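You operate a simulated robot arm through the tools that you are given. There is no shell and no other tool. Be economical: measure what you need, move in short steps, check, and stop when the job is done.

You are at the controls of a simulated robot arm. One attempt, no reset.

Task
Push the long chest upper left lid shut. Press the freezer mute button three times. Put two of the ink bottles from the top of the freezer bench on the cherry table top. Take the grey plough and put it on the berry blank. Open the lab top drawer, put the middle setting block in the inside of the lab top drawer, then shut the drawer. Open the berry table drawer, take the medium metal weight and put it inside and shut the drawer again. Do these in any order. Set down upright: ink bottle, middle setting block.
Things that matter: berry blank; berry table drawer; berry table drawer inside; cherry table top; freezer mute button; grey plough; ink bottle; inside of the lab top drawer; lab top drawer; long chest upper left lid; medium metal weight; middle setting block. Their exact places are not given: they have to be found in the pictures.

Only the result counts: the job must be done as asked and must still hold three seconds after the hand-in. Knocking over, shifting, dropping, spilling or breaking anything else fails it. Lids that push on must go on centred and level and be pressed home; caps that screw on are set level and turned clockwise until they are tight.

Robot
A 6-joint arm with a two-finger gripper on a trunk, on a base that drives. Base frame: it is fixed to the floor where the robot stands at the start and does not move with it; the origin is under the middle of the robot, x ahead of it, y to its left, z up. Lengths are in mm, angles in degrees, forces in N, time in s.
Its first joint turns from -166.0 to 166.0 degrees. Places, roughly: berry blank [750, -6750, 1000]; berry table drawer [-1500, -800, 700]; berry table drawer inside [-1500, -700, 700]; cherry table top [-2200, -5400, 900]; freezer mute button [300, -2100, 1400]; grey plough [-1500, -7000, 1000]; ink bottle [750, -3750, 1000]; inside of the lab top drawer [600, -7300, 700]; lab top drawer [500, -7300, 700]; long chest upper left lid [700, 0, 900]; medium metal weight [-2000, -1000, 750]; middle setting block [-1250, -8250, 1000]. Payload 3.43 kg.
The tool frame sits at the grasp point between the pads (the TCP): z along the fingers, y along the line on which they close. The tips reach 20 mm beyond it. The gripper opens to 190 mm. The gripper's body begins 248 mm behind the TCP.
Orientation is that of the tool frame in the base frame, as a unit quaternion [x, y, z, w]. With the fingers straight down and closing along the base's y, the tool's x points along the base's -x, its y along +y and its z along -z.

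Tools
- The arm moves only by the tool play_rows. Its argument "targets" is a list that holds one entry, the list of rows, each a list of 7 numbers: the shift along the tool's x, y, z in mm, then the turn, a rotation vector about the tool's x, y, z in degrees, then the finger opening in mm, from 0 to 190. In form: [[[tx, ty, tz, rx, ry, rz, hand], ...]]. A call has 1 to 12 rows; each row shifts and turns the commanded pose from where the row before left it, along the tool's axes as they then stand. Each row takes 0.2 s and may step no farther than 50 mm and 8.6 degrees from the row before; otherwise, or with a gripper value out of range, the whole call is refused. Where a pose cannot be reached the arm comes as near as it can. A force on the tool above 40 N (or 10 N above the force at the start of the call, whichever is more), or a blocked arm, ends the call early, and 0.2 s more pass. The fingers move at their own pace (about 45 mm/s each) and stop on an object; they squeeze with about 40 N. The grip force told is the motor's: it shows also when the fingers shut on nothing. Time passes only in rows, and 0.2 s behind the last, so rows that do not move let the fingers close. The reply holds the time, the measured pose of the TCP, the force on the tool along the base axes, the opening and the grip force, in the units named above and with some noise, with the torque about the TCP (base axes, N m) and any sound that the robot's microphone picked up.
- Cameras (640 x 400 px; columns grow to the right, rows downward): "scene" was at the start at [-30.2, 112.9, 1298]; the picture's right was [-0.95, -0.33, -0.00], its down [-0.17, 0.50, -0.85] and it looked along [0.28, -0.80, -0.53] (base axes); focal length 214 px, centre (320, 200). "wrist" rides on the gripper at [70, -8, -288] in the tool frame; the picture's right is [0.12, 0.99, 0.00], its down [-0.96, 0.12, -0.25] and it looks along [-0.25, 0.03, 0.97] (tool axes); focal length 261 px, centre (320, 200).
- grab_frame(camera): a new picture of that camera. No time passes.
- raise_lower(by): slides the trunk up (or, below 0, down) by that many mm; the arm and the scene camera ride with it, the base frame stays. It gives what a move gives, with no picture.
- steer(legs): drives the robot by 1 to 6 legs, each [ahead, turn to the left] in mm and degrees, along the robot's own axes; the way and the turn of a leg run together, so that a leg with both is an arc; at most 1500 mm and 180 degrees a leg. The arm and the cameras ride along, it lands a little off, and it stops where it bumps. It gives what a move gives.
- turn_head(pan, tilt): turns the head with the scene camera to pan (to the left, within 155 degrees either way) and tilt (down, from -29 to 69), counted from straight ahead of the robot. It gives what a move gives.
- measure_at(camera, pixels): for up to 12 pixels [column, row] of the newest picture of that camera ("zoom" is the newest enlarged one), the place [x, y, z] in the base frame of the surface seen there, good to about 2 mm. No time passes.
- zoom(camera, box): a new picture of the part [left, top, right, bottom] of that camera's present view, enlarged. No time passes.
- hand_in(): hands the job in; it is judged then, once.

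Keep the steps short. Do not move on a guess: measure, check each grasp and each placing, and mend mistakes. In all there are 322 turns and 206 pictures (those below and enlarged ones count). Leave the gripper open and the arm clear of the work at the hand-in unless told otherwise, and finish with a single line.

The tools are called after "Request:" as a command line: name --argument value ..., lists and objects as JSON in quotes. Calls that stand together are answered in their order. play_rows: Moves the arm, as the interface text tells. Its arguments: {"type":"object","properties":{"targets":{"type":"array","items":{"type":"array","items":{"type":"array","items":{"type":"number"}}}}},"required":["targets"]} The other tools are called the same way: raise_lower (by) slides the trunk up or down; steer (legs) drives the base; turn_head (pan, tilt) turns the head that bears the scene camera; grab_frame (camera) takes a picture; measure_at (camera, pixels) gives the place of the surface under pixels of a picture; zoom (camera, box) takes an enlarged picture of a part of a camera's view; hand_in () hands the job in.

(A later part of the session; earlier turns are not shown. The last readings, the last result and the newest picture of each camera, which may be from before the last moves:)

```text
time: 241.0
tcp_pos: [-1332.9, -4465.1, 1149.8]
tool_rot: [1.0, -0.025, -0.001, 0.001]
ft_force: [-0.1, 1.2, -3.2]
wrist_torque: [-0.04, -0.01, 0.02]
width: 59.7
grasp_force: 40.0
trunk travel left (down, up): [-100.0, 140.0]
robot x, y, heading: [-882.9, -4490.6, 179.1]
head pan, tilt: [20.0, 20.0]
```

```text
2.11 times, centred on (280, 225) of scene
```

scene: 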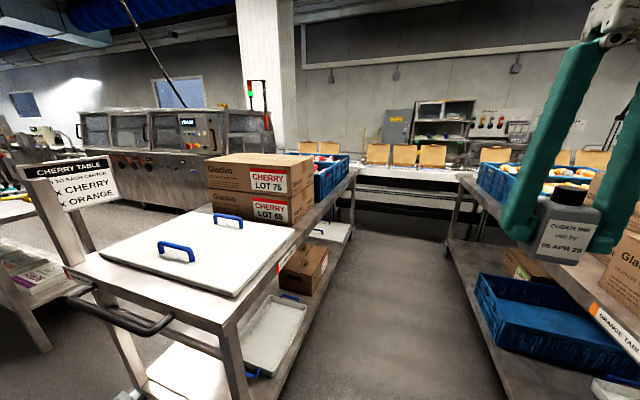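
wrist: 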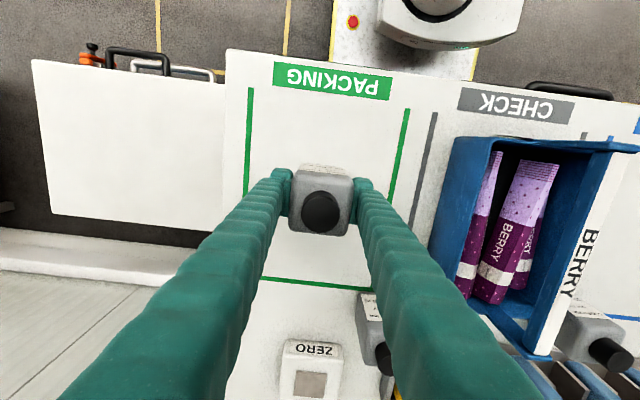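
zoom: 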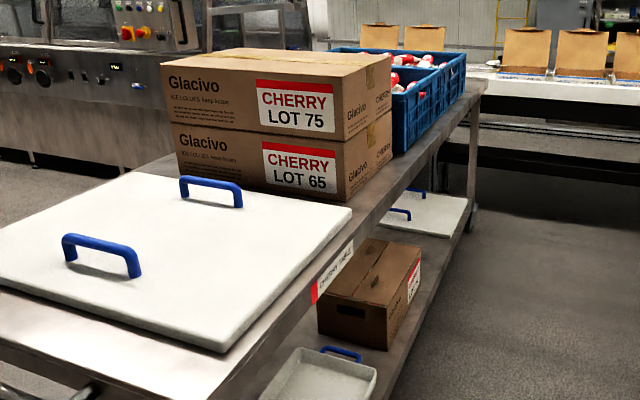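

I drive on to x≈-1800 and face the cherry table.

Request:
steer --legs '[[930, 0], [0, 90]]'

Request:
turn_head --pan 15 --tilt 35

Request:
grab_frame --camera "scene"

Request:
grab_frame --camera "wrist"

```text
time: 247.3
tcp_pos: [-2232.1, -4604.1, 1149.5]
tool_rot: [0.989, 0.148, 0.0, 0.001]
ft_force: [-0.2, -0.4, -3.8]
wrist_torque: [0.0, 0.0, 0.01]
width: 59.9
grasp_force: 39.9
trunk travel left (down, up): [-100.0, 140.0]
robot x, y, heading: [-1801.1, -4476.3, -160.9]
head pan, tilt: [20.0, 20.0]
stopped in leg 2: the robot was blocked; the commanded pose is now the measured one
```

```text
time: 248.1
tcp_pos: [-2231.2, -4604.5, 1149.9]
tool_rot: [0.989, 0.148, 0.0, 0.001]
ft_force: [-0.2, 0.3, -3.2]
wrist_torque: [-0.02, -0.03, -0.03]
width: 59.7
grasp_force: 40.0
trunk travel left (down, up): [-100.0, 140.0]
robot x, y, heading: [-1796.9, -4476.1, -161.0]
head pan, tilt: [15.0, 35.0]
```

```text
118 pictures are left
```

scene: 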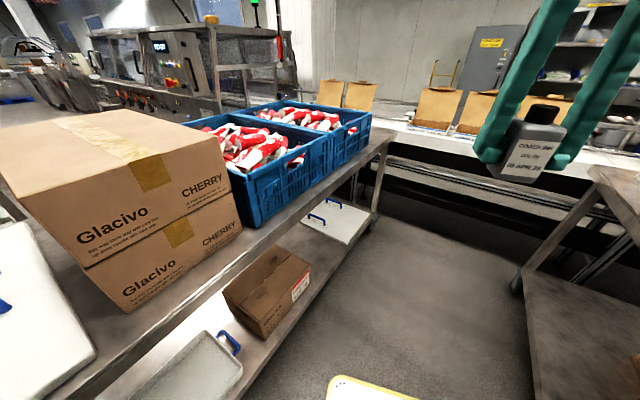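

```text
117 pictures are left
```

wrist: 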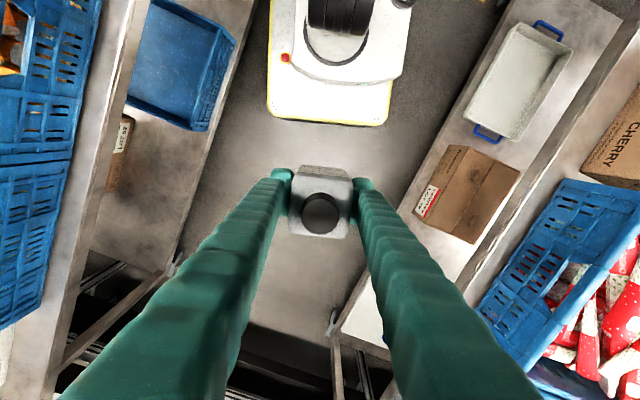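

Turning was blocked by the orange table behind. I look at the free space on the cherry table first.

Request:
zoom --camera "scene" --box '[140, 90, 420, 330]'

Request:
measure_at --camera "zoom" --pixels '[[230, 335], [290, 305], [255, 320], [420, 215], [450, 215], [480, 180], [530, 125], [560, 110], [525, 95], [545, 140], [200, 330], [120, 390]]'

```text
1.67 times, centred on (280, 210) of scene
```

zoom: 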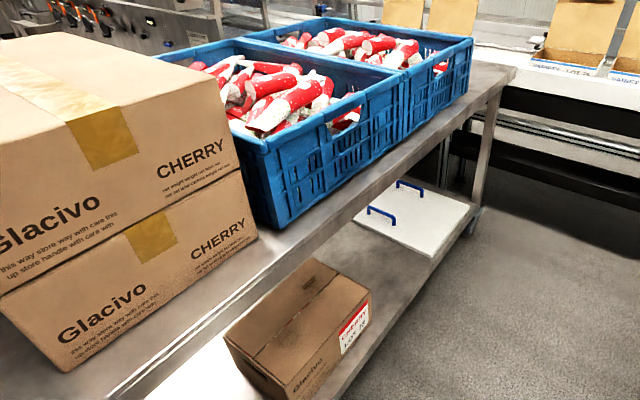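

```text
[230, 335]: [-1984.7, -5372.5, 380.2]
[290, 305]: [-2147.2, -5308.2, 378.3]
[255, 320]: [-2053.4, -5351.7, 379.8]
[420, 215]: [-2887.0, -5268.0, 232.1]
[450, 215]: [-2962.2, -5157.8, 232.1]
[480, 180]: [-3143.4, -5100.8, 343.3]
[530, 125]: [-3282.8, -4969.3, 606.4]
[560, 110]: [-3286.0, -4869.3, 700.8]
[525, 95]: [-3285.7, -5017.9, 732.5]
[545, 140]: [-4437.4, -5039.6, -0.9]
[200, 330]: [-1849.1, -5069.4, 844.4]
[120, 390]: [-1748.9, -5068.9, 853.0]
```

Request:
measure_at --camera "zoom" --pixels '[[275, 245], [292, 232], [310, 240], [340, 215], [400, 150], [420, 150], [470, 90], [490, 85], [480, 75], [500, 68], [262, 255], [70, 375]]'

```text
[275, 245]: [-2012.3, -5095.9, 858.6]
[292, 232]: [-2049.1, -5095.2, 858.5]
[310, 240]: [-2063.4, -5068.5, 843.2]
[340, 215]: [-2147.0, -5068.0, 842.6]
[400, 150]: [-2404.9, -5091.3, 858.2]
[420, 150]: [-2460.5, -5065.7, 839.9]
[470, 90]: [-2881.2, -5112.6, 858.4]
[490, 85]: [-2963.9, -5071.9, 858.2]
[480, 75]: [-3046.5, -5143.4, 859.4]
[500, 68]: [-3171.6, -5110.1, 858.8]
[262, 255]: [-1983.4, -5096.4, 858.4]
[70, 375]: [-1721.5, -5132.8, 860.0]
```

There's a free end on the table at x −2880…−3170. I drive down the middle of the aisle (y≈-4606) to x≈-2600 and face the table.

Request:
steer --legs '[[410, 0], [0, -19], [420, 0]]'

Request:
steer --legs '[[0, 90]]'

Request:
turn_head --pan -15 --tilt 35

Request:
grab_frame --camera "scene"

```text
time: 253.8
tcp_pos: [-3054.3, -4601.0, 1150.2]
tool_rot: [1.0, -0.012, 0.0, 0.001]
ft_force: [0.3, -0.1, -3.1]
wrist_torque: [0.02, 0.06, 0.01]
width: 59.9
grasp_force: 39.8
trunk travel left (down, up): [-100.0, 140.0]
robot x, y, heading: [-2604.2, -4618.3, -179.6]
head pan, tilt: [15.0, 35.0]
```

```text
time: 258.3
tcp_pos: [-2621.7, -5065.0, 1150.1]
tool_rot: [0.718, 0.696, 0.0, 0.001]
ft_force: [-0.5, 0.4, -3.6]
wrist_torque: [0.0, 0.0, -0.01]
width: 59.8
grasp_force: 40.3
trunk travel left (down, up): [-100.0, 140.0]
robot x, y, heading: [-2607.2, -4616.6, -89.7]
head pan, tilt: [15.0, 35.0]
```

```text
time: 259.2
tcp_pos: [-2622.6, -5064.5, 1150.2]
tool_rot: [0.718, 0.696, 0.0, 0.001]
ft_force: [0.8, -0.9, -2.9]
wrist_torque: [0.01, -0.03, -0.02]
width: 59.5
grasp_force: 40.2
trunk travel left (down, up): [-100.0, 140.0]
robot x, y, heading: [-2602.3, -4615.3, -89.8]
head pan, tilt: [-15.0, 35.0]
```

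```text
115 pictures are left
```

scene: 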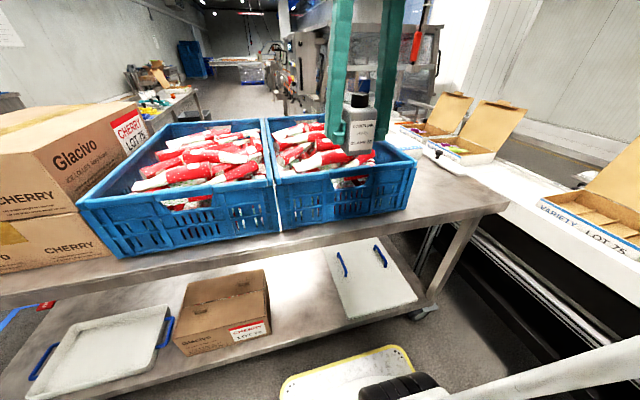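

Request:
measure_at --camera "scene" --pixels '[[440, 210], [420, 190], [450, 175], [480, 200], [415, 215], [435, 165], [500, 205], [410, 165], [430, 185], [465, 190]]'

```text
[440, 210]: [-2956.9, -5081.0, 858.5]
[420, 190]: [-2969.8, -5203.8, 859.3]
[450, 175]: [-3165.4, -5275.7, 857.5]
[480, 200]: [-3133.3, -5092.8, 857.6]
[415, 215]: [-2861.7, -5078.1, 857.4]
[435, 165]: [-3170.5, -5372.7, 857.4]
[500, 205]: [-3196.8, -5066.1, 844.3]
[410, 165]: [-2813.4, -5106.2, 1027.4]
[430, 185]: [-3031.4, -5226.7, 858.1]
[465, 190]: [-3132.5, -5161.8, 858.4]
```

Free area x −2870…−3190. I'll place the first bottle at (-3060, -5260). Head out of the way first, then move over.

Request:
turn_head --pan 30 --tilt 30

Request:
play_rows --targets '[[[-20.9, -43.2, 0, 0, 0, 0, 30], [-20.9, -43.2, 0, 0, 0, 0, 30], [-20.9, -43.2, 0, 0, 0, 0, 30], [-20.9, -43.2, 0, 0, 0, 0, 30], [-20.9, -43.2, 0, 0, 0, 0, 30], [-20.9, -43.2, 0, 0, 0, 0, 30], [-20.9, -43.2, 0, 0, 0, 0, 30], [-20.9, -43.2, 0, 0, 0, 0, 30], [-20.9, -43.2, 0, 0, 0, 0, 30], [-20.9, -43.2, 0, 0, 0, 0, 30]]]'

Request:
grab_frame --camera "wrist"

```text
time: 260.3
tcp_pos: [-2622.5, -5063.9, 1149.8]
tool_rot: [0.717, 0.697, 0.0, 0.001]
ft_force: [-0.6, 0.0, -3.7]
wrist_torque: [0.0, 0.0, -0.02]
width: 59.6
grasp_force: 39.3
trunk travel left (down, up): [-100.0, 140.0]
robot x, y, heading: [-2604.0, -4613.6, -89.8]
head pan, tilt: [30.0, 30.0]
```

```text
time: 262.5
tcp_pos: [-3061.8, -5259.7, 1151.4]
tool_rot: [0.718, 0.696, -0.001, 0.0]
ft_force: [1.2, 0.2, -1.8]
wrist_torque: [-0.13, 0.23, 0.0]
width: 59.8
grasp_force: 39.7
trunk travel left (down, up): [-100.0, 140.0]
robot x, y, heading: [-2609.2, -4615.3, -89.7]
head pan, tilt: [30.0, 30.0]
```

```text
114 pictures are left
```

wrist: 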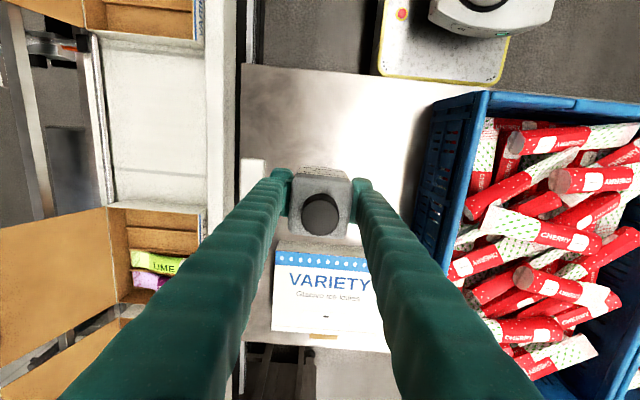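

A white item ("VARIETY") lies on the table end behind the bottle. I measure it.

Request:
measure_at --camera "wrist" --pixels '[[330, 300], [285, 245], [275, 320], [370, 330], [252, 180], [280, 130], [400, 130], [262, 160], [340, 145], [250, 330]]'

Request:
zoom --camera "wrist" --box '[220, 60, 480, 360]'

```text
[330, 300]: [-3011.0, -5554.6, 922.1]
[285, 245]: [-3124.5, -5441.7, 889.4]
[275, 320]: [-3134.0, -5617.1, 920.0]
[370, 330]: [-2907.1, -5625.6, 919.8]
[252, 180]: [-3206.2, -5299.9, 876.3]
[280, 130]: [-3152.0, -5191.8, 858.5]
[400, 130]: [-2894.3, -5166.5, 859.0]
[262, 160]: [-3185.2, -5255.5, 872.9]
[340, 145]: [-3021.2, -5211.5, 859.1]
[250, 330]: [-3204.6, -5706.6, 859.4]
```

```text
1.33 times, centred on (350, 210) of wrist
```

zoom: 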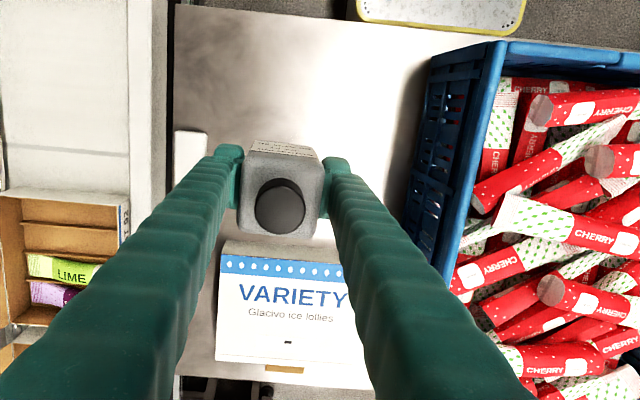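

Clear for placing. I lower to z ≈ 903.

Request:
play_rows --targets '[[[0, 0, 45, 0, 0, 0, 30], [0, 0, 45, 0, 0, 0, 30], [0, 0, 45, 0, 0, 0, 30], [0, 0, 45, 0, 0, 0, 30], [0, 0, 40, 0, 0, 0, 30], [0, 0, 20, 0, 0, 0, 30], [0, 0, 6, 0, 0, 0, 30]]]'

```text
time: 264.1
tcp_pos: [-3060.9, -5260.1, 904.1]
tool_rot: [0.717, 0.697, 0.0, 0.001]
ft_force: [-0.9, 0.5, -3.4]
wrist_torque: [-0.01, -0.02, 0.01]
width: 59.7
grasp_force: 40.3
trunk travel left (down, up): [-100.0, 140.0]
robot x, y, heading: [-2609.6, -4616.6, -89.9]
head pan, tilt: [30.0, 30.0]
```

Still carrying the weight; I go 2 mm more and release.

Request:
play_rows --targets '[[[0, 0, 2, 0, 0, 0, 30], [0, 0, 0, 0, 0, 0, 70], [0, 0, 0, 0, 0, 0, 110], [0, 0, 0, 0, 0, 0, 110], [0, 0, -40, 0, 0, 0, 110], [0, 0, -45, 0, 0, 0, 110], [0, 0, -45, 0, 0, 0, 110], [0, 0, -45, 0, 0, 0, 110], [0, 0, -45, 0, 0, 0, 110], [0, 0, -30, 0, 0, 0, 110]]]'

Request:
grab_frame --camera "wrist"

```text
time: 266.3
tcp_pos: [-3058.8, -5261.4, 1151.1]
tool_rot: [0.717, 0.697, 0.0, 0.001]
ft_force: [-0.4, -0.4, 0.4]
wrist_torque: [0.01, 0.0, 0.03]
width: 109.7
grasp_force: 0.1
trunk travel left (down, up): [-100.0, 140.0]
robot x, y, heading: [-2604.8, -4615.3, -89.8]
head pan, tilt: [30.0, 30.0]
```

```text
112 pictures are left
```

wrist: 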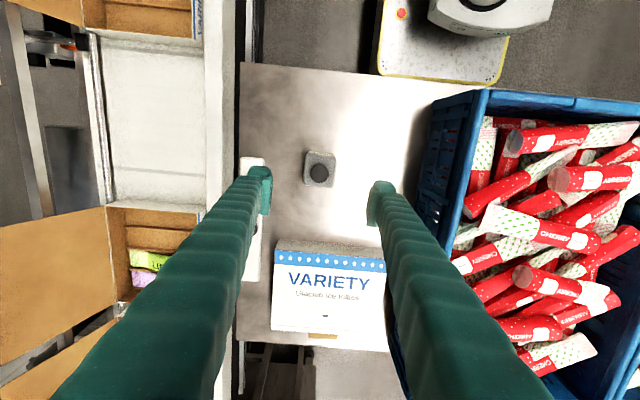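

The bottle stands upright. I fold the arm to the front and drive back for the second bottle.

Request:
play_rows --targets '[[[20.9, 43.2, 0, 0, 0, 0, 110], [20.9, 43.2, 0, 0, 0, 0, 110], [20.9, 43.2, 0, 0, 0, 0, 110], [20.9, 43.2, 0, 0, 0, 0, 110], [20.9, 43.2, 0, 0, 0, 0, 110], [20.9, 43.2, 0, 0, 0, 0, 110], [20.9, 43.2, 0, 0, 0, 0, 110], [20.9, 43.2, 0, 0, 0, 0, 110], [20.9, 43.2, 0, 0, 0, 0, 110], [20.9, 43.2, 0, 0, 0, 0, 110]]]'

Request:
steer --legs '[[0, 90]]'

```text
time: 268.5
tcp_pos: [-2622.2, -5067.4, 1150.4]
tool_rot: [0.718, 0.696, 0.001, 0.001]
ft_force: [-0.8, -0.4, 0.0]
wrist_torque: [0.15, -0.06, 0.01]
width: 109.8
grasp_force: 0.0
trunk travel left (down, up): [-100.0, 140.0]
robot x, y, heading: [-2607.3, -4616.5, -89.7]
head pan, tilt: [30.0, 30.0]
```

```text
time: 273.1
tcp_pos: [-2154.5, -4608.1, 1151.2]
tool_rot: [-0.012, 1.0, 0.0, 0.001]
ft_force: [-0.8, -0.5, 0.6]
wrist_torque: [0.03, 0.01, 0.01]
width: 110.1
grasp_force: 0.0
trunk travel left (down, up): [-100.0, 140.0]
robot x, y, heading: [-2604.6, -4614.9, 3.2]
head pan, tilt: [30.0, 30.0]
```

Request:
steer --legs '[[0, -3], [1300, 0], [800, 0]]'

```text
time: 283.9
tcp_pos: [-59.8, -4649.0, 1150.1]
tool_rot: [0.022, 1.0, 0.001, 0.001]
ft_force: [-0.1, 0.8, 0.2]
wrist_torque: [0.02, 0.02, 0.0]
width: 110.0
grasp_force: 0.0
trunk travel left (down, up): [-100.0, 140.0]
robot x, y, heading: [-512.2, -4624.9, -0.5]
head pan, tilt: [30.0, 30.0]
```

Request:
steer --legs '[[0, 90], [610, 0], [0, -90]]'

```text
time: 295.3
tcp_pos: [-45.8, -4039.4, 1151.7]
tool_rot: [0.022, 1.0, 0.001, 0.001]
ft_force: [-0.4, 0.2, -0.3]
wrist_torque: [-0.01, -0.01, 0.03]
width: 110.2
grasp_force: 0.0
trunk travel left (down, up): [-100.0, 140.0]
robot x, y, heading: [-496.6, -4016.8, -0.6]
head pan, tilt: [30.0, 30.0]
```

Request:
steer --legs '[[450, 0]]'

Request:
grab_frame --camera "scene"

Request:
grab_frame --camera "wrist"

```text
time: 298.0
tcp_pos: [395.0, -4040.5, 1151.7]
tool_rot: [0.019, 1.0, 0.001, 0.001]
ft_force: [0.2, 0.2, -0.7]
wrist_torque: [0.0, 0.0, -0.02]
width: 110.0
grasp_force: 0.1
trunk travel left (down, up): [-100.0, 140.0]
robot x, y, heading: [-53.7, -4014.5, -0.6]
head pan, tilt: [30.0, 30.0]
```

```text
111 pictures are left
```

scene: 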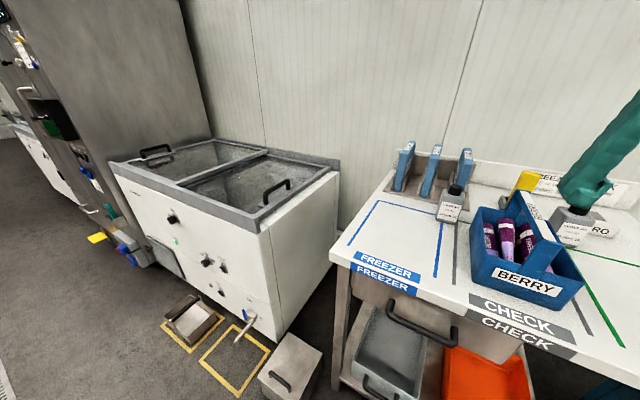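

```text
110 pictures are left
```

wrist: 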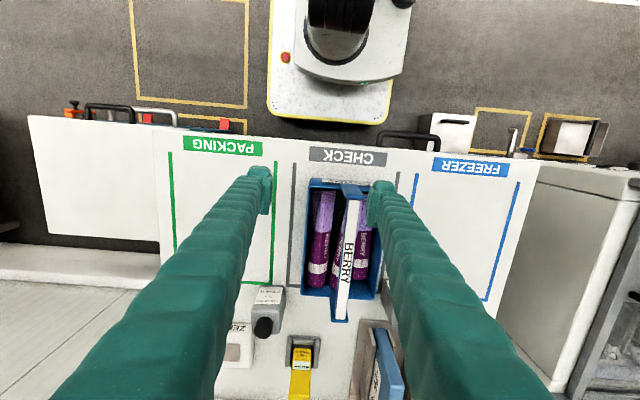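

I move above the left bottle near (640, -3848).

Request:
turn_head --pan 60 --tilt 30

Request:
play_rows --targets '[[[-35, 32, 0, 0, 0, -2.2, 100], [-35, 32, 0, 0, 0, 0, 100], [-35, 32, 0, 0, 0, 0, 100], [-35, 32, 0, 0, 0, 0, 100], [-35, 32, 0, 0, 0, 0, 100], [-25, 31, 0, 0, 0, 0, 100]]]'

Request:
grab_frame --camera "wrist"

```text
time: 298.9
tcp_pos: [395.0, -4040.0, 1151.4]
tool_rot: [0.019, 1.0, 0.001, 0.001]
ft_force: [-0.3, 0.5, -0.5]
wrist_torque: [0.03, -0.02, -0.02]
width: 109.7
grasp_force: 0.1
trunk travel left (down, up): [-100.0, 140.0]
robot x, y, heading: [-57.9, -4015.4, -0.5]
head pan, tilt: [60.0, 30.0]
```

```text
time: 300.3
tcp_pos: [594.7, -3850.1, 1154.5]
tool_rot: [-0.001, 1.0, 0.001, 0.0]
ft_force: [-1.1, -1.2, 0.6]
wrist_torque: [0.12, -0.21, -0.05]
width: 99.9
grasp_force: 0.0
trunk travel left (down, up): [-100.0, 140.0]
robot x, y, heading: [-55.1, -4021.6, -0.2]
head pan, tilt: [60.0, 30.0]
```

```text
109 pictures are left
```

wrist: 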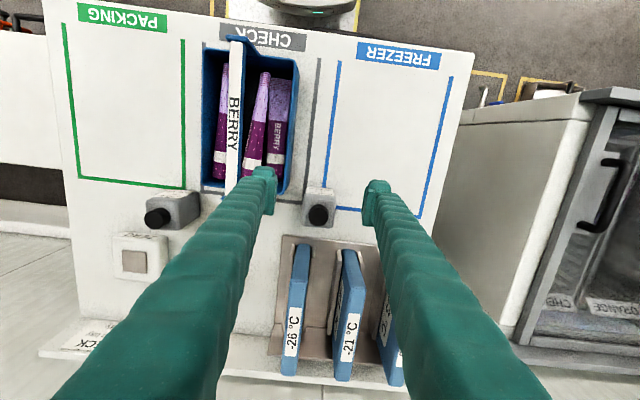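

Request:
zoom --camera "wrist" --box '[130, 140, 370, 290]'

Request:
measure_at --camera "wrist" --pixels '[[319, 213], [307, 190], [333, 192], [290, 188], [285, 193], [205, 190], [155, 215], [150, 195], [195, 215], [250, 200], [245, 55], [296, 245]]'

```text
2.67 times, centred on (250, 215) of wrist
```

zoom: 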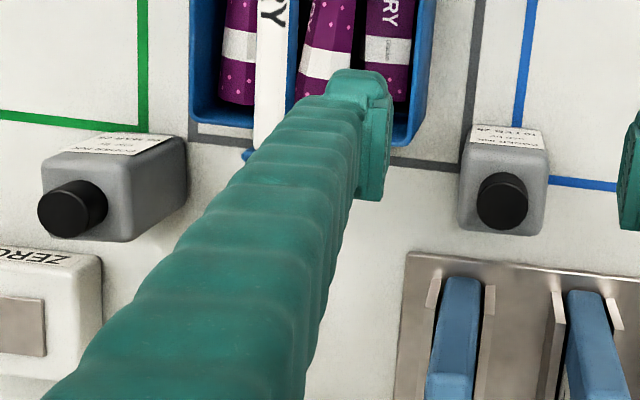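

```text
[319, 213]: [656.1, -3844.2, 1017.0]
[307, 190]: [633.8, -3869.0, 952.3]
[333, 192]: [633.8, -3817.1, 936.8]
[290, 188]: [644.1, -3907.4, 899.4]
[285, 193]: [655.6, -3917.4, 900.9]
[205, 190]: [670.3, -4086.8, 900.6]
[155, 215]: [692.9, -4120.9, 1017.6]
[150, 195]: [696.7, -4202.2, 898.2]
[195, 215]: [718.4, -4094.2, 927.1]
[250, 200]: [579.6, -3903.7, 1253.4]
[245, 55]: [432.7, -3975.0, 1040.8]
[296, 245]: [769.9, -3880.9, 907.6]
```

Bottle A: centre (655, -3844). I centre, descend with 84 mm opening, and grip at z 943.

Request:
play_rows --targets '[[[-30, 3, 0, 0, 0, 0, 84], [-30, 3, 0, 0, 0, 0, 84], [0, 0, 45, 0, 0, 0, 84], [0, 0, 45, 0, 0, 0, 84]]]'

Request:
grab_frame --camera "wrist"

```text
time: 301.3
tcp_pos: [655.5, -3845.2, 1062.0]
tool_rot: [-0.001, 1.0, 0.001, 0.0]
ft_force: [0.2, -0.4, 0.4]
wrist_torque: [0.0, -0.02, 0.03]
width: 84.1
grasp_force: 0.1
trunk travel left (down, up): [-100.0, 140.0]
robot x, y, heading: [-53.3, -4020.6, -0.4]
head pan, tilt: [60.0, 30.0]
```

```text
107 pictures are left
```

wrist: 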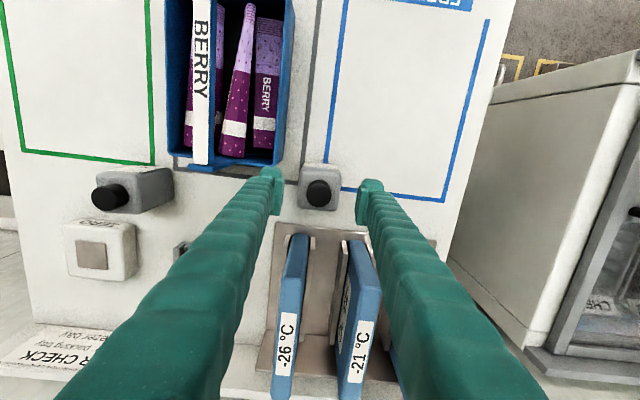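

Request:
play_rows --targets '[[[0, 0, 40, 0, 0, 0, 84], [0, 0, 40, 0, 0, 0, 84], [0, 0, 39, 0, 0, 0, 84], [0, 0, 0, 0, 0, 0, 30], [0, 0, 0, 0, 0, 0, 30], [0, 0, 0, 0, 0, 0, 30], [0, 0, 0, 0, 0, 0, 30]]]'

Request:
play_rows --targets '[[[0, 0, -10, 0, 0, 0, 30], [0, 0, -20, 0, 0, 0, 30], [0, 0, -20, 0, 0, 0, 30]]]'

Request:
grab_frame --camera "wrist"

```text
time: 302.0
tcp_pos: [656.1, -3842.3, 989.6]
tool_rot: [0.0, 1.0, 0.0, 0.003]
ft_force: [-6.4, 2.1, 19.5]
wrist_torque: [-1.41, 0.37, -0.49]
width: 84.5
grasp_force: 0.5
trunk travel left (down, up): [-100.0, 140.0]
robot x, y, heading: [-56.6, -4017.1, -0.2]
head pan, tilt: [60.0, 30.0]
stopped in row 3: the force on the tool passed its limit at 96 N (the readings are from after the stop); the commanded pose is now the measured one
```

```text
time: 302.8
tcp_pos: [655.3, -3842.7, 1035.7]
tool_rot: [-0.001, 1.0, 0.002, 0.003]
ft_force: [0.6, -0.3, -3.4]
wrist_torque: [0.02, 0.05, 0.02]
width: 58.9
grasp_force: 39.9
trunk travel left (down, up): [-100.0, 140.0]
robot x, y, heading: [-58.2, -4021.0, -0.4]
head pan, tilt: [60.0, 30.0]
```

```text
106 pictures are left
```

wrist: 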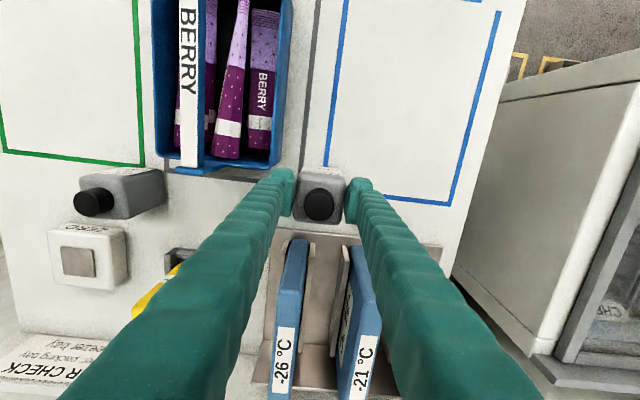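

The left finger touched the basket's corner, and the bottle got gripped near its shoulder on the way up. I set it down again, to regrip with a smaller opening.

Request:
play_rows --targets '[[[0, 0, 10, 0, 0, 0, 30], [0, 0, 10, 0, 0, 0, 30], [0, 0, 5, 0, 0, 0, 30]]]'

Request:
zoom --camera "wrist" --box '[130, 100, 430, 290]'

```text
time: 303.6
tcp_pos: [655.9, -3842.8, 1011.4]
tool_rot: [-0.001, 1.0, 0.001, 0.002]
ft_force: [0.3, -1.2, -3.1]
wrist_torque: [-0.03, 0.04, 0.0]
width: 59.1
grasp_force: 40.2
trunk travel left (down, up): [-100.0, 140.0]
robot x, y, heading: [-56.3, -4015.8, -0.2]
head pan, tilt: [60.0, 30.0]
```

```text
2.11 times, centred on (280, 195) of wrist
```

zoom: 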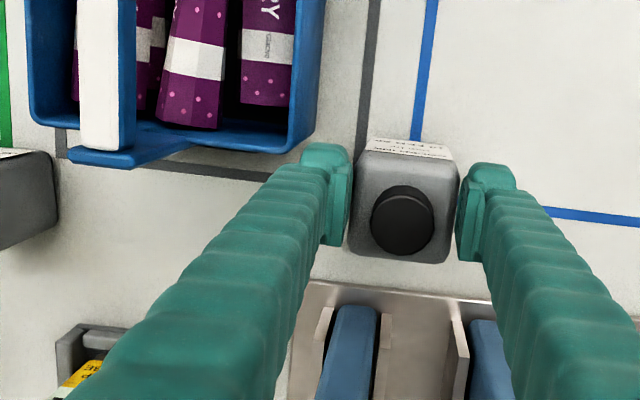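

Request:
play_rows --targets '[[[0, 0, 4, 0, 0, 0, 30], [0, 0, 4, 0, 0, 0, 30], [0, 0, 3, 0, 0, 0, 30]]]'

Request:
play_rows --targets '[[[0, 0, 3, 0, 0, 0, 30], [0, 0, 3, 0, 0, 0, 30]]]'

Request:
play_rows --targets '[[[0, 0, 3, 0, 0, 0, 30], [0, 0, 3, 0, 0, 0, 30]]]'

```text
time: 304.4
tcp_pos: [656.2, -3843.3, 1001.3]
tool_rot: [-0.001, 1.0, 0.001, 0.004]
ft_force: [-0.7, 1.4, 8.2]
wrist_torque: [-0.29, -0.22, -0.02]
width: 58.8
grasp_force: 40.0
trunk travel left (down, up): [-100.0, 140.0]
robot x, y, heading: [-55.3, -4022.3, -0.1]
head pan, tilt: [60.0, 30.0]
```

```text
time: 305.0
tcp_pos: [654.6, -3842.7, 996.7]
tool_rot: [-0.002, 1.0, 0.001, 0.003]
ft_force: [4.3, 6.2, 29.8]
wrist_torque: [0.14, -0.09, -0.01]
width: 59.1
grasp_force: 39.7
trunk travel left (down, up): [-100.0, 140.0]
robot x, y, heading: [-55.7, -4019.8, -0.3]
head pan, tilt: [60.0, 30.0]
```

```text
time: 305.6
tcp_pos: [654.6, -3842.7, 992.0]
tool_rot: [0.0, 1.0, 0.001, 0.003]
ft_force: [-1.9, 6.5, 29.6]
wrist_torque: [0.14, 0.16, 0.03]
width: 58.9
grasp_force: 40.4
trunk travel left (down, up): [-100.0, 140.0]
robot x, y, heading: [-58.7, -4019.3, -0.5]
head pan, tilt: [60.0, 30.0]
```

The bottle stands on the bench again. I open to 68, shift 9 mm in +x to clear the basket corner, and go down.

Request:
play_rows --targets '[[[0, 0, 0, 0, 0, 0, 68], [0, 0, 0, 0, 0, 0, 68], [0, 0, -10, 0, 0, 0, 68], [-9, -1, 0, 0, 0, 0, 68]]]'

Request:
zoom --camera "wrist" --box '[130, 100, 430, 290]'

Request:
measure_at --camera "zoom" --pixels '[[403, 225], [300, 148], [318, 140], [360, 150], [455, 160], [330, 215]]'

```text
time: 306.6
tcp_pos: [664.3, -3844.6, 1001.4]
tool_rot: [-0.001, 1.0, 0.001, 0.003]
ft_force: [-0.3, 0.6, 1.1]
wrist_torque: [0.0, -0.04, 0.02]
width: 68.1
grasp_force: 0.1
trunk travel left (down, up): [-100.0, 140.0]
robot x, y, heading: [-51.2, -4021.4, -0.5]
head pan, tilt: [60.0, 30.0]
```

```text
2.11 times, centred on (280, 195) of wrist
```

zoom: 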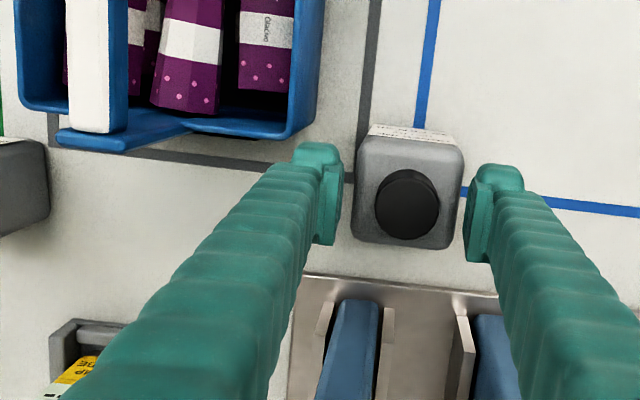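

```text
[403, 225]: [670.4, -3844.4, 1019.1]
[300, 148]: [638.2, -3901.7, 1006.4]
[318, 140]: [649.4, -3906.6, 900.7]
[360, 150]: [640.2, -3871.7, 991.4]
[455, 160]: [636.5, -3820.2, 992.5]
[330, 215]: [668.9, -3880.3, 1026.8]
```

Request:
play_rows --targets '[[[0, 0, 15, 0, 0, 0, 68], [0, 0, 15, 0, 0, 0, 68], [0, 0, 15, 0, 0, 0, 68], [0, 0, 12, 0, 0, 0, 68]]]'

```text
time: 307.6
tcp_pos: [665.7, -3844.3, 941.9]
tool_rot: [-0.001, 1.0, 0.0, 0.002]
ft_force: [0.0, 0.3, -0.4]
wrist_torque: [-0.02, 0.01, 0.02]
width: 68.0
grasp_force: 0.0
trunk travel left (down, up): [-100.0, 140.0]
robot x, y, heading: [-56.5, -4020.0, -0.3]
head pan, tilt: [60.0, 30.0]
```

No contact. I close and lift.

Request:
play_rows --targets '[[[0, 0, 0, 0, 0, 0, 30], [0, 0, 0, 0, 0, 0, 30], [0, 0, 0, 0, 0, 0, 30]]]'

Request:
play_rows --targets '[[[0, 0, -10, 0, 0, 0, 30], [0, 0, -20, 0, 0, 0, 30], [0, 0, -40, 0, 0, 0, 30], [0, 0, -45, 0, 0, 0, 30], [0, 0, -45, 0, 0, 0, 30], [0, 0, -45, 0, 0, 0, 30]]]'

Request:
grab_frame --camera "wrist"

```text
time: 308.4
tcp_pos: [665.9, -3844.0, 941.8]
tool_rot: [-0.002, 1.0, 0.001, 0.003]
ft_force: [0.6, 1.2, -1.2]
wrist_torque: [-0.05, 0.0, -0.02]
width: 60.1
grasp_force: 39.7
trunk travel left (down, up): [-100.0, 140.0]
robot x, y, heading: [-52.8, -4018.6, -0.3]
head pan, tilt: [60.0, 30.0]
```

```text
time: 309.8
tcp_pos: [665.8, -3844.1, 1146.4]
tool_rot: [-0.001, 1.0, 0.001, 0.003]
ft_force: [-0.6, -0.5, -3.5]
wrist_torque: [-0.03, 0.0, 0.02]
width: 59.6
grasp_force: 40.1
trunk travel left (down, up): [-100.0, 140.0]
robot x, y, heading: [-52.7, -4019.7, -0.3]
head pan, tilt: [60.0, 30.0]
```

```text
103 pictures are left
```

wrist: 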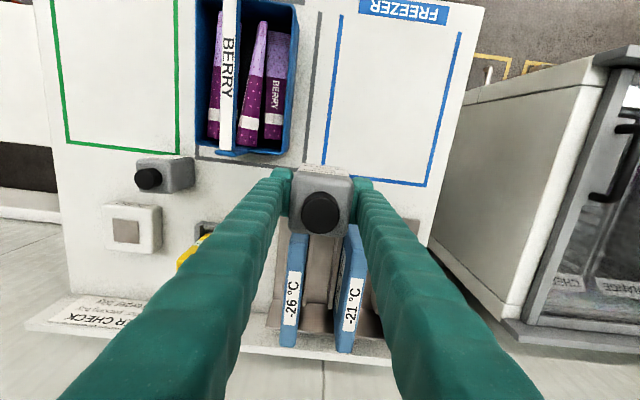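

Held. I fold to the front and drive to the cherry table again.

Request:
play_rows --targets '[[[34, -22, 0, 0, 0, 0, 30], [34, -22, 0, 0, 0, 0, 30], [34, -22, 0, 0, 0, 0, 30], [34, -22, 0, 0, 0, 0, 30], [34, -22, 0, 0, 0, 0, 30], [34, -22, 0, 0, 0, 0, 30], [34, -22, 0, 0, 0, 0, 30], [34, -22, 0, 0, 0, 0, 30]]]'

Request:
turn_head --pan 30 --tilt 30

Request:
zoom --camera "scene" --box '[340, 100, 640, 300]'

Request:
steer --legs '[[-430, 0], [0, -90], [600, 0], [0, -90]]'

```text
time: 311.6
tcp_pos: [393.6, -4018.6, 1144.9]
tool_rot: [-0.001, 1.0, 0.001, 0.002]
ft_force: [0.3, 0.4, -3.6]
wrist_torque: [-0.07, 0.2, -0.01]
width: 59.7
grasp_force: 40.2
trunk travel left (down, up): [-100.0, 140.0]
robot x, y, heading: [-58.9, -4019.9, -0.5]
head pan, tilt: [60.0, 30.0]
```

```text
time: 312.5
tcp_pos: [393.2, -4019.8, 1145.5]
tool_rot: [-0.002, 1.0, 0.001, 0.003]
ft_force: [0.3, 0.4, -2.6]
wrist_torque: [0.0, 0.0, 0.0]
width: 59.6
grasp_force: 40.0
trunk travel left (down, up): [-100.0, 140.0]
robot x, y, heading: [-55.0, -4020.2, -0.3]
head pan, tilt: [30.0, 30.0]
```

```text
2.00 times, centred on (490, 200) of scene
```

zoom: 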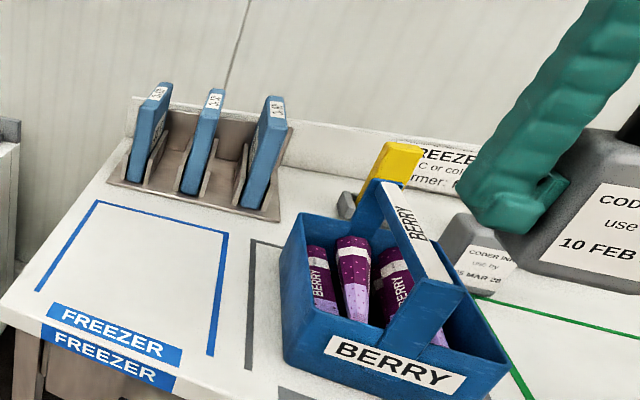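

```text
time: 326.0
tcp_pos: [-939.7, -4630.7, 1144.8]
tool_rot: [1.0, 0.025, -0.003, 0.001]
ft_force: [-0.3, -0.1, -3.3]
wrist_torque: [0.01, 0.01, -0.03]
width: 59.9
grasp_force: 40.0
trunk travel left (down, up): [-100.0, 140.0]
robot x, y, heading: [-486.5, -4606.1, -177.6]
head pan, tilt: [30.0, 30.0]
```

Request:
steer --legs '[[0, -2], [1300, 0], [800, 0]]'

Request:
steer --legs '[[0, 90]]'

```text
time: 336.9
tcp_pos: [-3058.3, -4607.7, 1145.9]
tool_rot: [1.0, 0.001, -0.003, 0.001]
ft_force: [0.8, 0.8, -1.8]
wrist_torque: [-0.01, -0.03, -0.01]
width: 59.6
grasp_force: 39.7
trunk travel left (down, up): [-100.0, 140.0]
robot x, y, heading: [-2611.1, -4607.6, 179.7]
head pan, tilt: [30.0, 30.0]
```

```text
time: 341.4
tcp_pos: [-2593.9, -5055.9, 1145.7]
tool_rot: [0.694, 0.72, -0.002, 0.002]
ft_force: [-0.9, 0.4, -3.5]
wrist_torque: [-0.01, -0.02, -0.04]
width: 59.9
grasp_force: 40.1
trunk travel left (down, up): [-100.0, 140.0]
robot x, y, heading: [-2610.5, -4608.4, -88.0]
head pan, tilt: [30.0, 30.0]
```

Request:
play_rows --targets '[[[-6.3, -43.9, 0, 0, 0, 0, 30], [-6.3, -43.9, 0, 0, 0, 0, 30], [-6.3, -43.9, 0, 0, 0, 0, 30], [-6.3, -43.9, 0, 0, 0, 0, 30], [-6.3, -43.9, 0, 0, 0, 0, 30], [-6.3, -43.9, 0, 0, 0, 0, 30], [-6.3, -43.9, 0, 0, 0, 0, 30], [-6.3, -43.9, 0, 0, 0, 0, 30], [-6.3, -43.9, 0, 0, 0, 0, 30], [-6.3, -43.9, 0, 0, 0, 0, 30]]]'

Request:
grab_frame --camera "wrist"

```text
time: 343.6
tcp_pos: [-3029.6, -5135.6, 1146.3]
tool_rot: [0.694, 0.72, -0.002, 0.003]
ft_force: [0.7, 0.4, -2.9]
wrist_torque: [-0.08, 0.18, -0.02]
width: 59.6
grasp_force: 39.2
trunk travel left (down, up): [-100.0, 140.0]
robot x, y, heading: [-2607.4, -4610.0, -88.4]
head pan, tilt: [30.0, 30.0]
```

```text
101 pictures are left
```

wrist: 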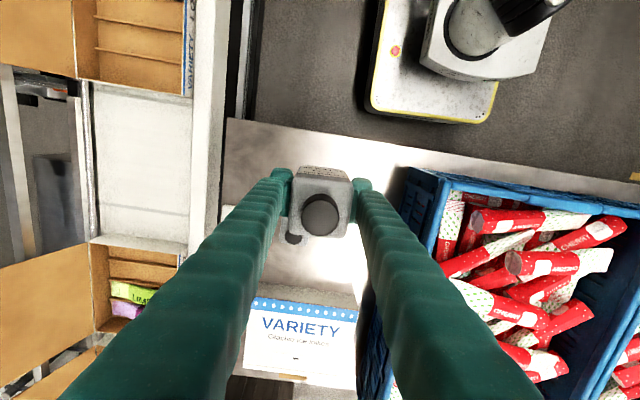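

Request:
play_rows --targets '[[[0, 0, 45, 0, 0, 0, 30], [0, 0, 45, 0, 0, 0, 30], [0, 0, 45, 0, 0, 0, 30], [0, 0, 45, 0, 0, 0, 30], [0, 0, 40, 0, 0, 0, 30], [0, 0, 18, 0, 0, 0, 30], [0, 0, 4, 0, 0, 0, 30]]]'

```text
time: 345.2
tcp_pos: [-3029.9, -5136.6, 901.5]
tool_rot: [0.694, 0.72, -0.002, 0.002]
ft_force: [-0.2, 0.6, -2.8]
wrist_torque: [-0.04, 0.04, 0.0]
width: 59.7
grasp_force: 39.8
trunk travel left (down, up): [-100.0, 140.0]
robot x, y, heading: [-2611.0, -4608.3, -88.2]
head pan, tilt: [30.0, 30.0]
```

Request:
play_rows --targets '[[[0, 0, 2, 0, 0, 0, 30], [0, 0, 0, 0, 0, 0, 70], [0, 0, 0, 0, 0, 0, 100], [0, 0, 0, 0, 0, 0, 100], [0, 0, -40, 0, 0, 0, 100], [0, 0, -45, 0, 0, 0, 100], [0, 0, -45, 0, 0, 0, 100], [0, 0, -45, 0, 0, 0, 100], [0, 0, -45, 0, 0, 0, 100], [0, 0, -30, 0, 0, 0, 100]]]'

Request:
grab_frame --camera "wrist"

```text
time: 347.4
tcp_pos: [-3032.6, -5135.3, 1150.9]
tool_rot: [0.694, 0.72, -0.001, 0.003]
ft_force: [-0.2, 0.1, -0.6]
wrist_torque: [0.02, 0.01, 0.01]
width: 99.8
grasp_force: 0.1
trunk travel left (down, up): [-100.0, 140.0]
robot x, y, heading: [-2610.2, -4607.3, -88.3]
head pan, tilt: [30.0, 30.0]
```

```text
100 pictures are left
```

wrist: 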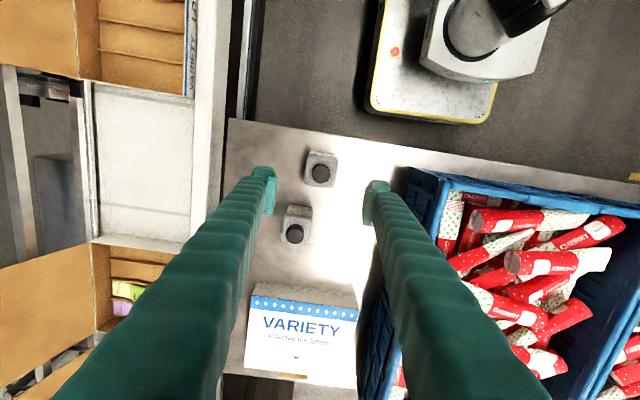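

Both bottles stand upright on the cherry table. I fold the arm and drive out, then towards the lab end.

Request:
play_rows --targets '[[[6.3, 43.9, 0, 0, 0, 0, 60], [6.3, 43.9, 0, 0, 0, 0, 0], [6.3, 43.9, 0, 0, 0, 0, 0], [6.3, 43.9, 0, 0, 0, 0, 0], [6.3, 43.9, 0, 0, 0, 0, 0], [6.3, 43.9, 0, 0, 0, 0, 0], [6.3, 43.9, 0, 0, 0, 0, 0], [6.3, 43.9, 0, 0, 0, 0, 0], [6.3, 43.9, 0, 0, 0, 0, 0], [6.3, 43.9, 0, 0, 0, 0, 0]]]'

Request:
steer --legs '[[0, 88]]'

```text
time: 349.6
tcp_pos: [-2593.0, -5053.4, 1153.0]
tool_rot: [0.694, 0.72, -0.001, 0.002]
ft_force: [0.8, -0.5, -1.1]
wrist_torque: [0.04, -0.07, 0.03]
width: 0.0
grasp_force: 34.3
trunk travel left (down, up): [-100.0, 140.0]
robot x, y, heading: [-2610.4, -4608.5, -88.4]
head pan, tilt: [30.0, 30.0]
```

```text
time: 353.9
tcp_pos: [-2162.6, -4612.1, 1152.8]
tool_rot: [0.004, 1.0, 0.001, 0.002]
ft_force: [-0.5, 0.1, 0.0]
wrist_torque: [0.01, 0.0, -0.01]
width: 0.0
grasp_force: 34.1
trunk travel left (down, up): [-100.0, 140.0]
robot x, y, heading: [-2611.4, -4608.0, -1.0]
head pan, tilt: [30.0, 30.0]
```

Request:
steer --legs '[[0, 1], [1300, 0], [860, 0], [0, -88], [1100, 0]]'

Request:
turn_head --pan 40 --tilt 20

Request:
grab_frame --camera "scene"

```text
time: 374.1
tcp_pos: [-279.2, -6085.7, 1152.9]
tool_rot: [0.666, 0.746, 0.0, 0.004]
ft_force: [0.5, 1.0, -0.3]
wrist_torque: [0.0, 0.0, 0.01]
width: 0.0
grasp_force: 34.3
trunk travel left (down, up): [-100.0, 140.0]
robot x, y, heading: [-331.6, -5638.9, -83.7]
head pan, tilt: [30.0, 30.0]
```

```text
time: 374.8
tcp_pos: [-278.5, -6084.0, 1152.8]
tool_rot: [0.667, 0.745, -0.001, 0.003]
ft_force: [0.0, 0.1, -0.3]
wrist_torque: [-0.01, -0.02, -0.02]
width: 0.1
grasp_force: 34.6
trunk travel left (down, up): [-100.0, 140.0]
robot x, y, heading: [-328.0, -5641.2, -83.9]
head pan, tilt: [40.0, 20.0]
```

```text
99 pictures are left
```

scene: 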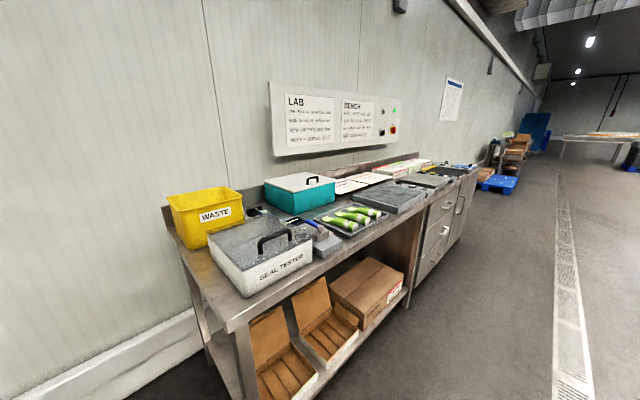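

Request:
zoom --camera "scene" --box '[300, 130, 520, 290]'

Request:
measure_at --camera "scene" --pixels '[[440, 230], [435, 255], [440, 205], [405, 215], [415, 185], [460, 195], [395, 200], [250, 310]]'

```text
2.50 times, centred on (410, 210) of scene
```

zoom: 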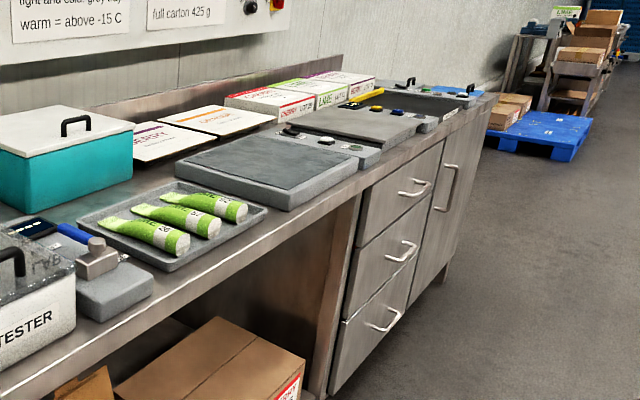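

```text
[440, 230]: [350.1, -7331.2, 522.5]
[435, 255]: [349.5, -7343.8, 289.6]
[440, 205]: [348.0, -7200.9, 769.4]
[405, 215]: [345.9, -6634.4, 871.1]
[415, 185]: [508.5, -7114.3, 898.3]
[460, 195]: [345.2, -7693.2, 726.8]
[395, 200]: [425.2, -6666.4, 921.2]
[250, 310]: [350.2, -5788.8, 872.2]
```

Next I drive on to y≈-6900 and look right for the plough's table.

Request:
steer --legs '[[0, -8], [1200, 0]]'

Request:
turn_head --pan -60 --tilt 15

Request:
grab_frame --camera "scene"

```text
time: 381.5
tcp_pos: [-391.6, -7268.2, 1152.9]
tool_rot: [0.72, 0.693, -0.001, 0.003]
ft_force: [-0.6, 0.8, 0.5]
wrist_torque: [-0.01, 0.01, -0.02]
width: 0.0
grasp_force: 34.1
trunk travel left (down, up): [-100.0, 140.0]
robot x, y, heading: [-372.1, -6823.0, -92.6]
head pan, tilt: [40.0, 20.0]
```

```text
time: 383.2
tcp_pos: [-390.8, -7270.0, 1153.2]
tool_rot: [0.721, 0.693, -0.002, 0.002]
ft_force: [0.0, 0.0, 0.8]
wrist_torque: [-0.01, -0.03, 0.01]
width: 0.0
grasp_force: 34.2
trunk travel left (down, up): [-100.0, 140.0]
robot x, y, heading: [-373.1, -6824.6, -92.7]
head pan, tilt: [-60.0, 15.0]
```

```text
97 pictures are left
```

scene: 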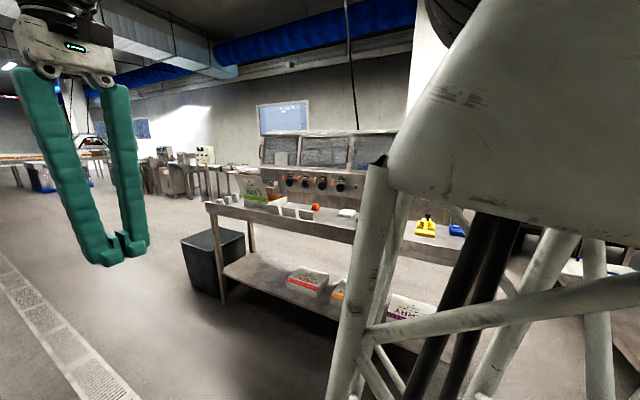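

I turn to face that table.

Request:
steer --legs '[[0, -86]]'

Request:
turn_head --pan 0 --tilt 15

Request:
grab_frame --camera "scene"

```text
time: 387.5
tcp_pos: [-819.7, -6833.5, 1154.1]
tool_rot: [1.0, 0.011, -0.003, 0.001]
ft_force: [0.7, 0.1, -0.3]
wrist_torque: [0.0, 0.01, -0.02]
width: 0.1
grasp_force: 34.3
trunk travel left (down, up): [-100.0, 140.0]
robot x, y, heading: [-373.2, -6824.2, -179.1]
head pan, tilt: [-60.0, 15.0]
```

```text
time: 388.8
tcp_pos: [-818.9, -6833.1, 1152.2]
tool_rot: [1.0, 0.011, -0.003, 0.001]
ft_force: [1.2, 0.6, -1.0]
wrist_torque: [0.01, -0.01, 0.04]
width: 0.0
grasp_force: 33.8
trunk travel left (down, up): [-100.0, 140.0]
robot x, y, heading: [-373.9, -6822.5, -179.2]
head pan, tilt: [0.0, 15.0]
```

```text
96 pictures are left
```

scene: 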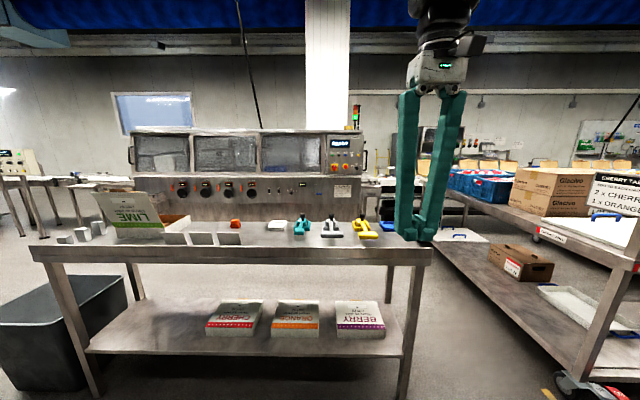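

Request:
zoom --camera "scene" --box '[220, 200, 420, 260]'

Request:
zoom --camera "scene" --box '[30, 180, 250, 260]'

Request:
measure_at --camera "scene" --pixels '[[301, 228], [330, 230], [366, 228], [386, 226], [275, 225], [235, 222], [175, 238], [230, 238], [66, 239], [82, 235], [97, 228], [380, 250]]'

```text
3.20 times, centred on (320, 230) of scene
```

zoom: 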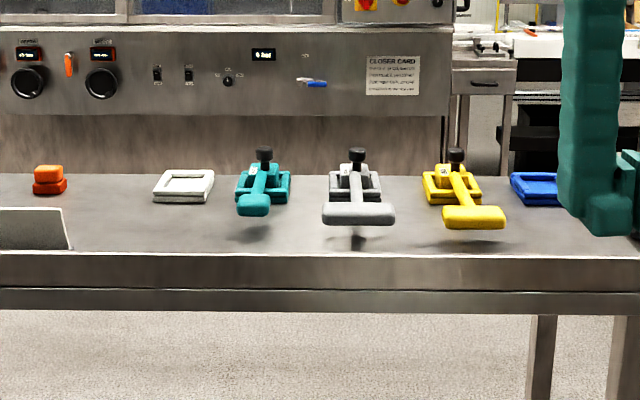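

```text
2.91 times, centred on (140, 220) of scene
```

zoom: 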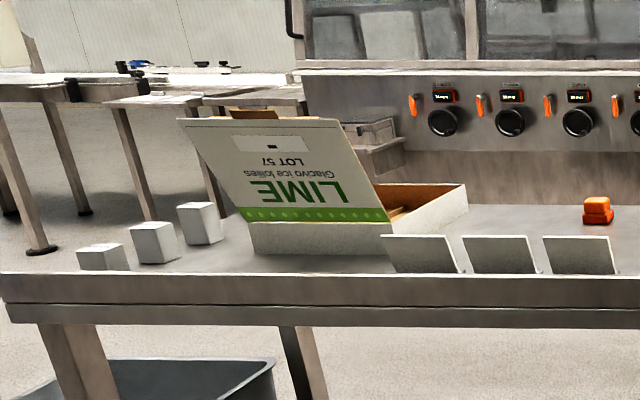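

```text
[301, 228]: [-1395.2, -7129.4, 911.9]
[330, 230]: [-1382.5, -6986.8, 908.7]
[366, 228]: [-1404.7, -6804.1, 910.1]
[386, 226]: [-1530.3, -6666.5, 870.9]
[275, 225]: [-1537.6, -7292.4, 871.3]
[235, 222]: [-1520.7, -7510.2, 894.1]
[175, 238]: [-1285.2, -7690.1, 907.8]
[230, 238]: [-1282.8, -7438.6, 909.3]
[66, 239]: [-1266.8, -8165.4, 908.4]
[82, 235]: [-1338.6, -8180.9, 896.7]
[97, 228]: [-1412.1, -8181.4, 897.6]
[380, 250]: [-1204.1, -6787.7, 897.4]
```

Grey plough at about (-1430, -6985). Three setting blocks stand at the left end. I drive 330 mm ahead and look at the plough closely.

Request:
turn_head --pan 25 --tilt 35

Request:
steer --legs '[[340, 0]]'

Request:
grab_frame --camera "scene"

```text
time: 389.7
tcp_pos: [-818.8, -6831.6, 1153.9]
tool_rot: [1.0, 0.011, -0.003, 0.001]
ft_force: [0.1, -0.3, 0.1]
wrist_torque: [0.05, -0.02, 0.01]
width: 0.2
grasp_force: 34.2
trunk travel left (down, up): [-100.0, 140.0]
robot x, y, heading: [-371.5, -6823.6, -179.2]
head pan, tilt: [25.0, 35.0]
```

```text
time: 391.9
tcp_pos: [-1157.2, -6838.4, 1153.5]
tool_rot: [1.0, 0.01, -0.003, 0.001]
ft_force: [0.5, -0.8, 0.1]
wrist_torque: [0.0, 0.02, -0.03]
width: 0.0
grasp_force: 34.8
trunk travel left (down, up): [-100.0, 140.0]
robot x, y, heading: [-710.9, -6828.5, -179.4]
head pan, tilt: [25.0, 35.0]
```

```text
93 pictures are left
```

scene: 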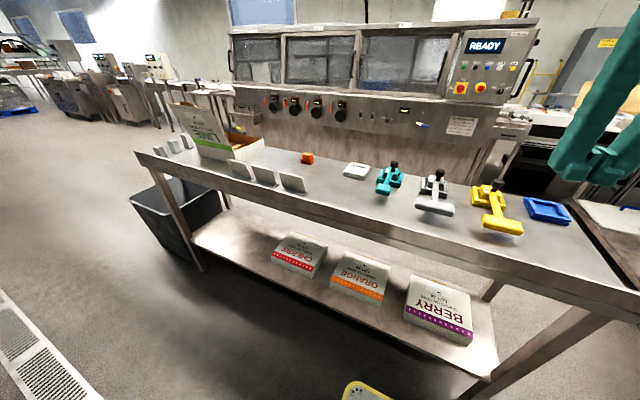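

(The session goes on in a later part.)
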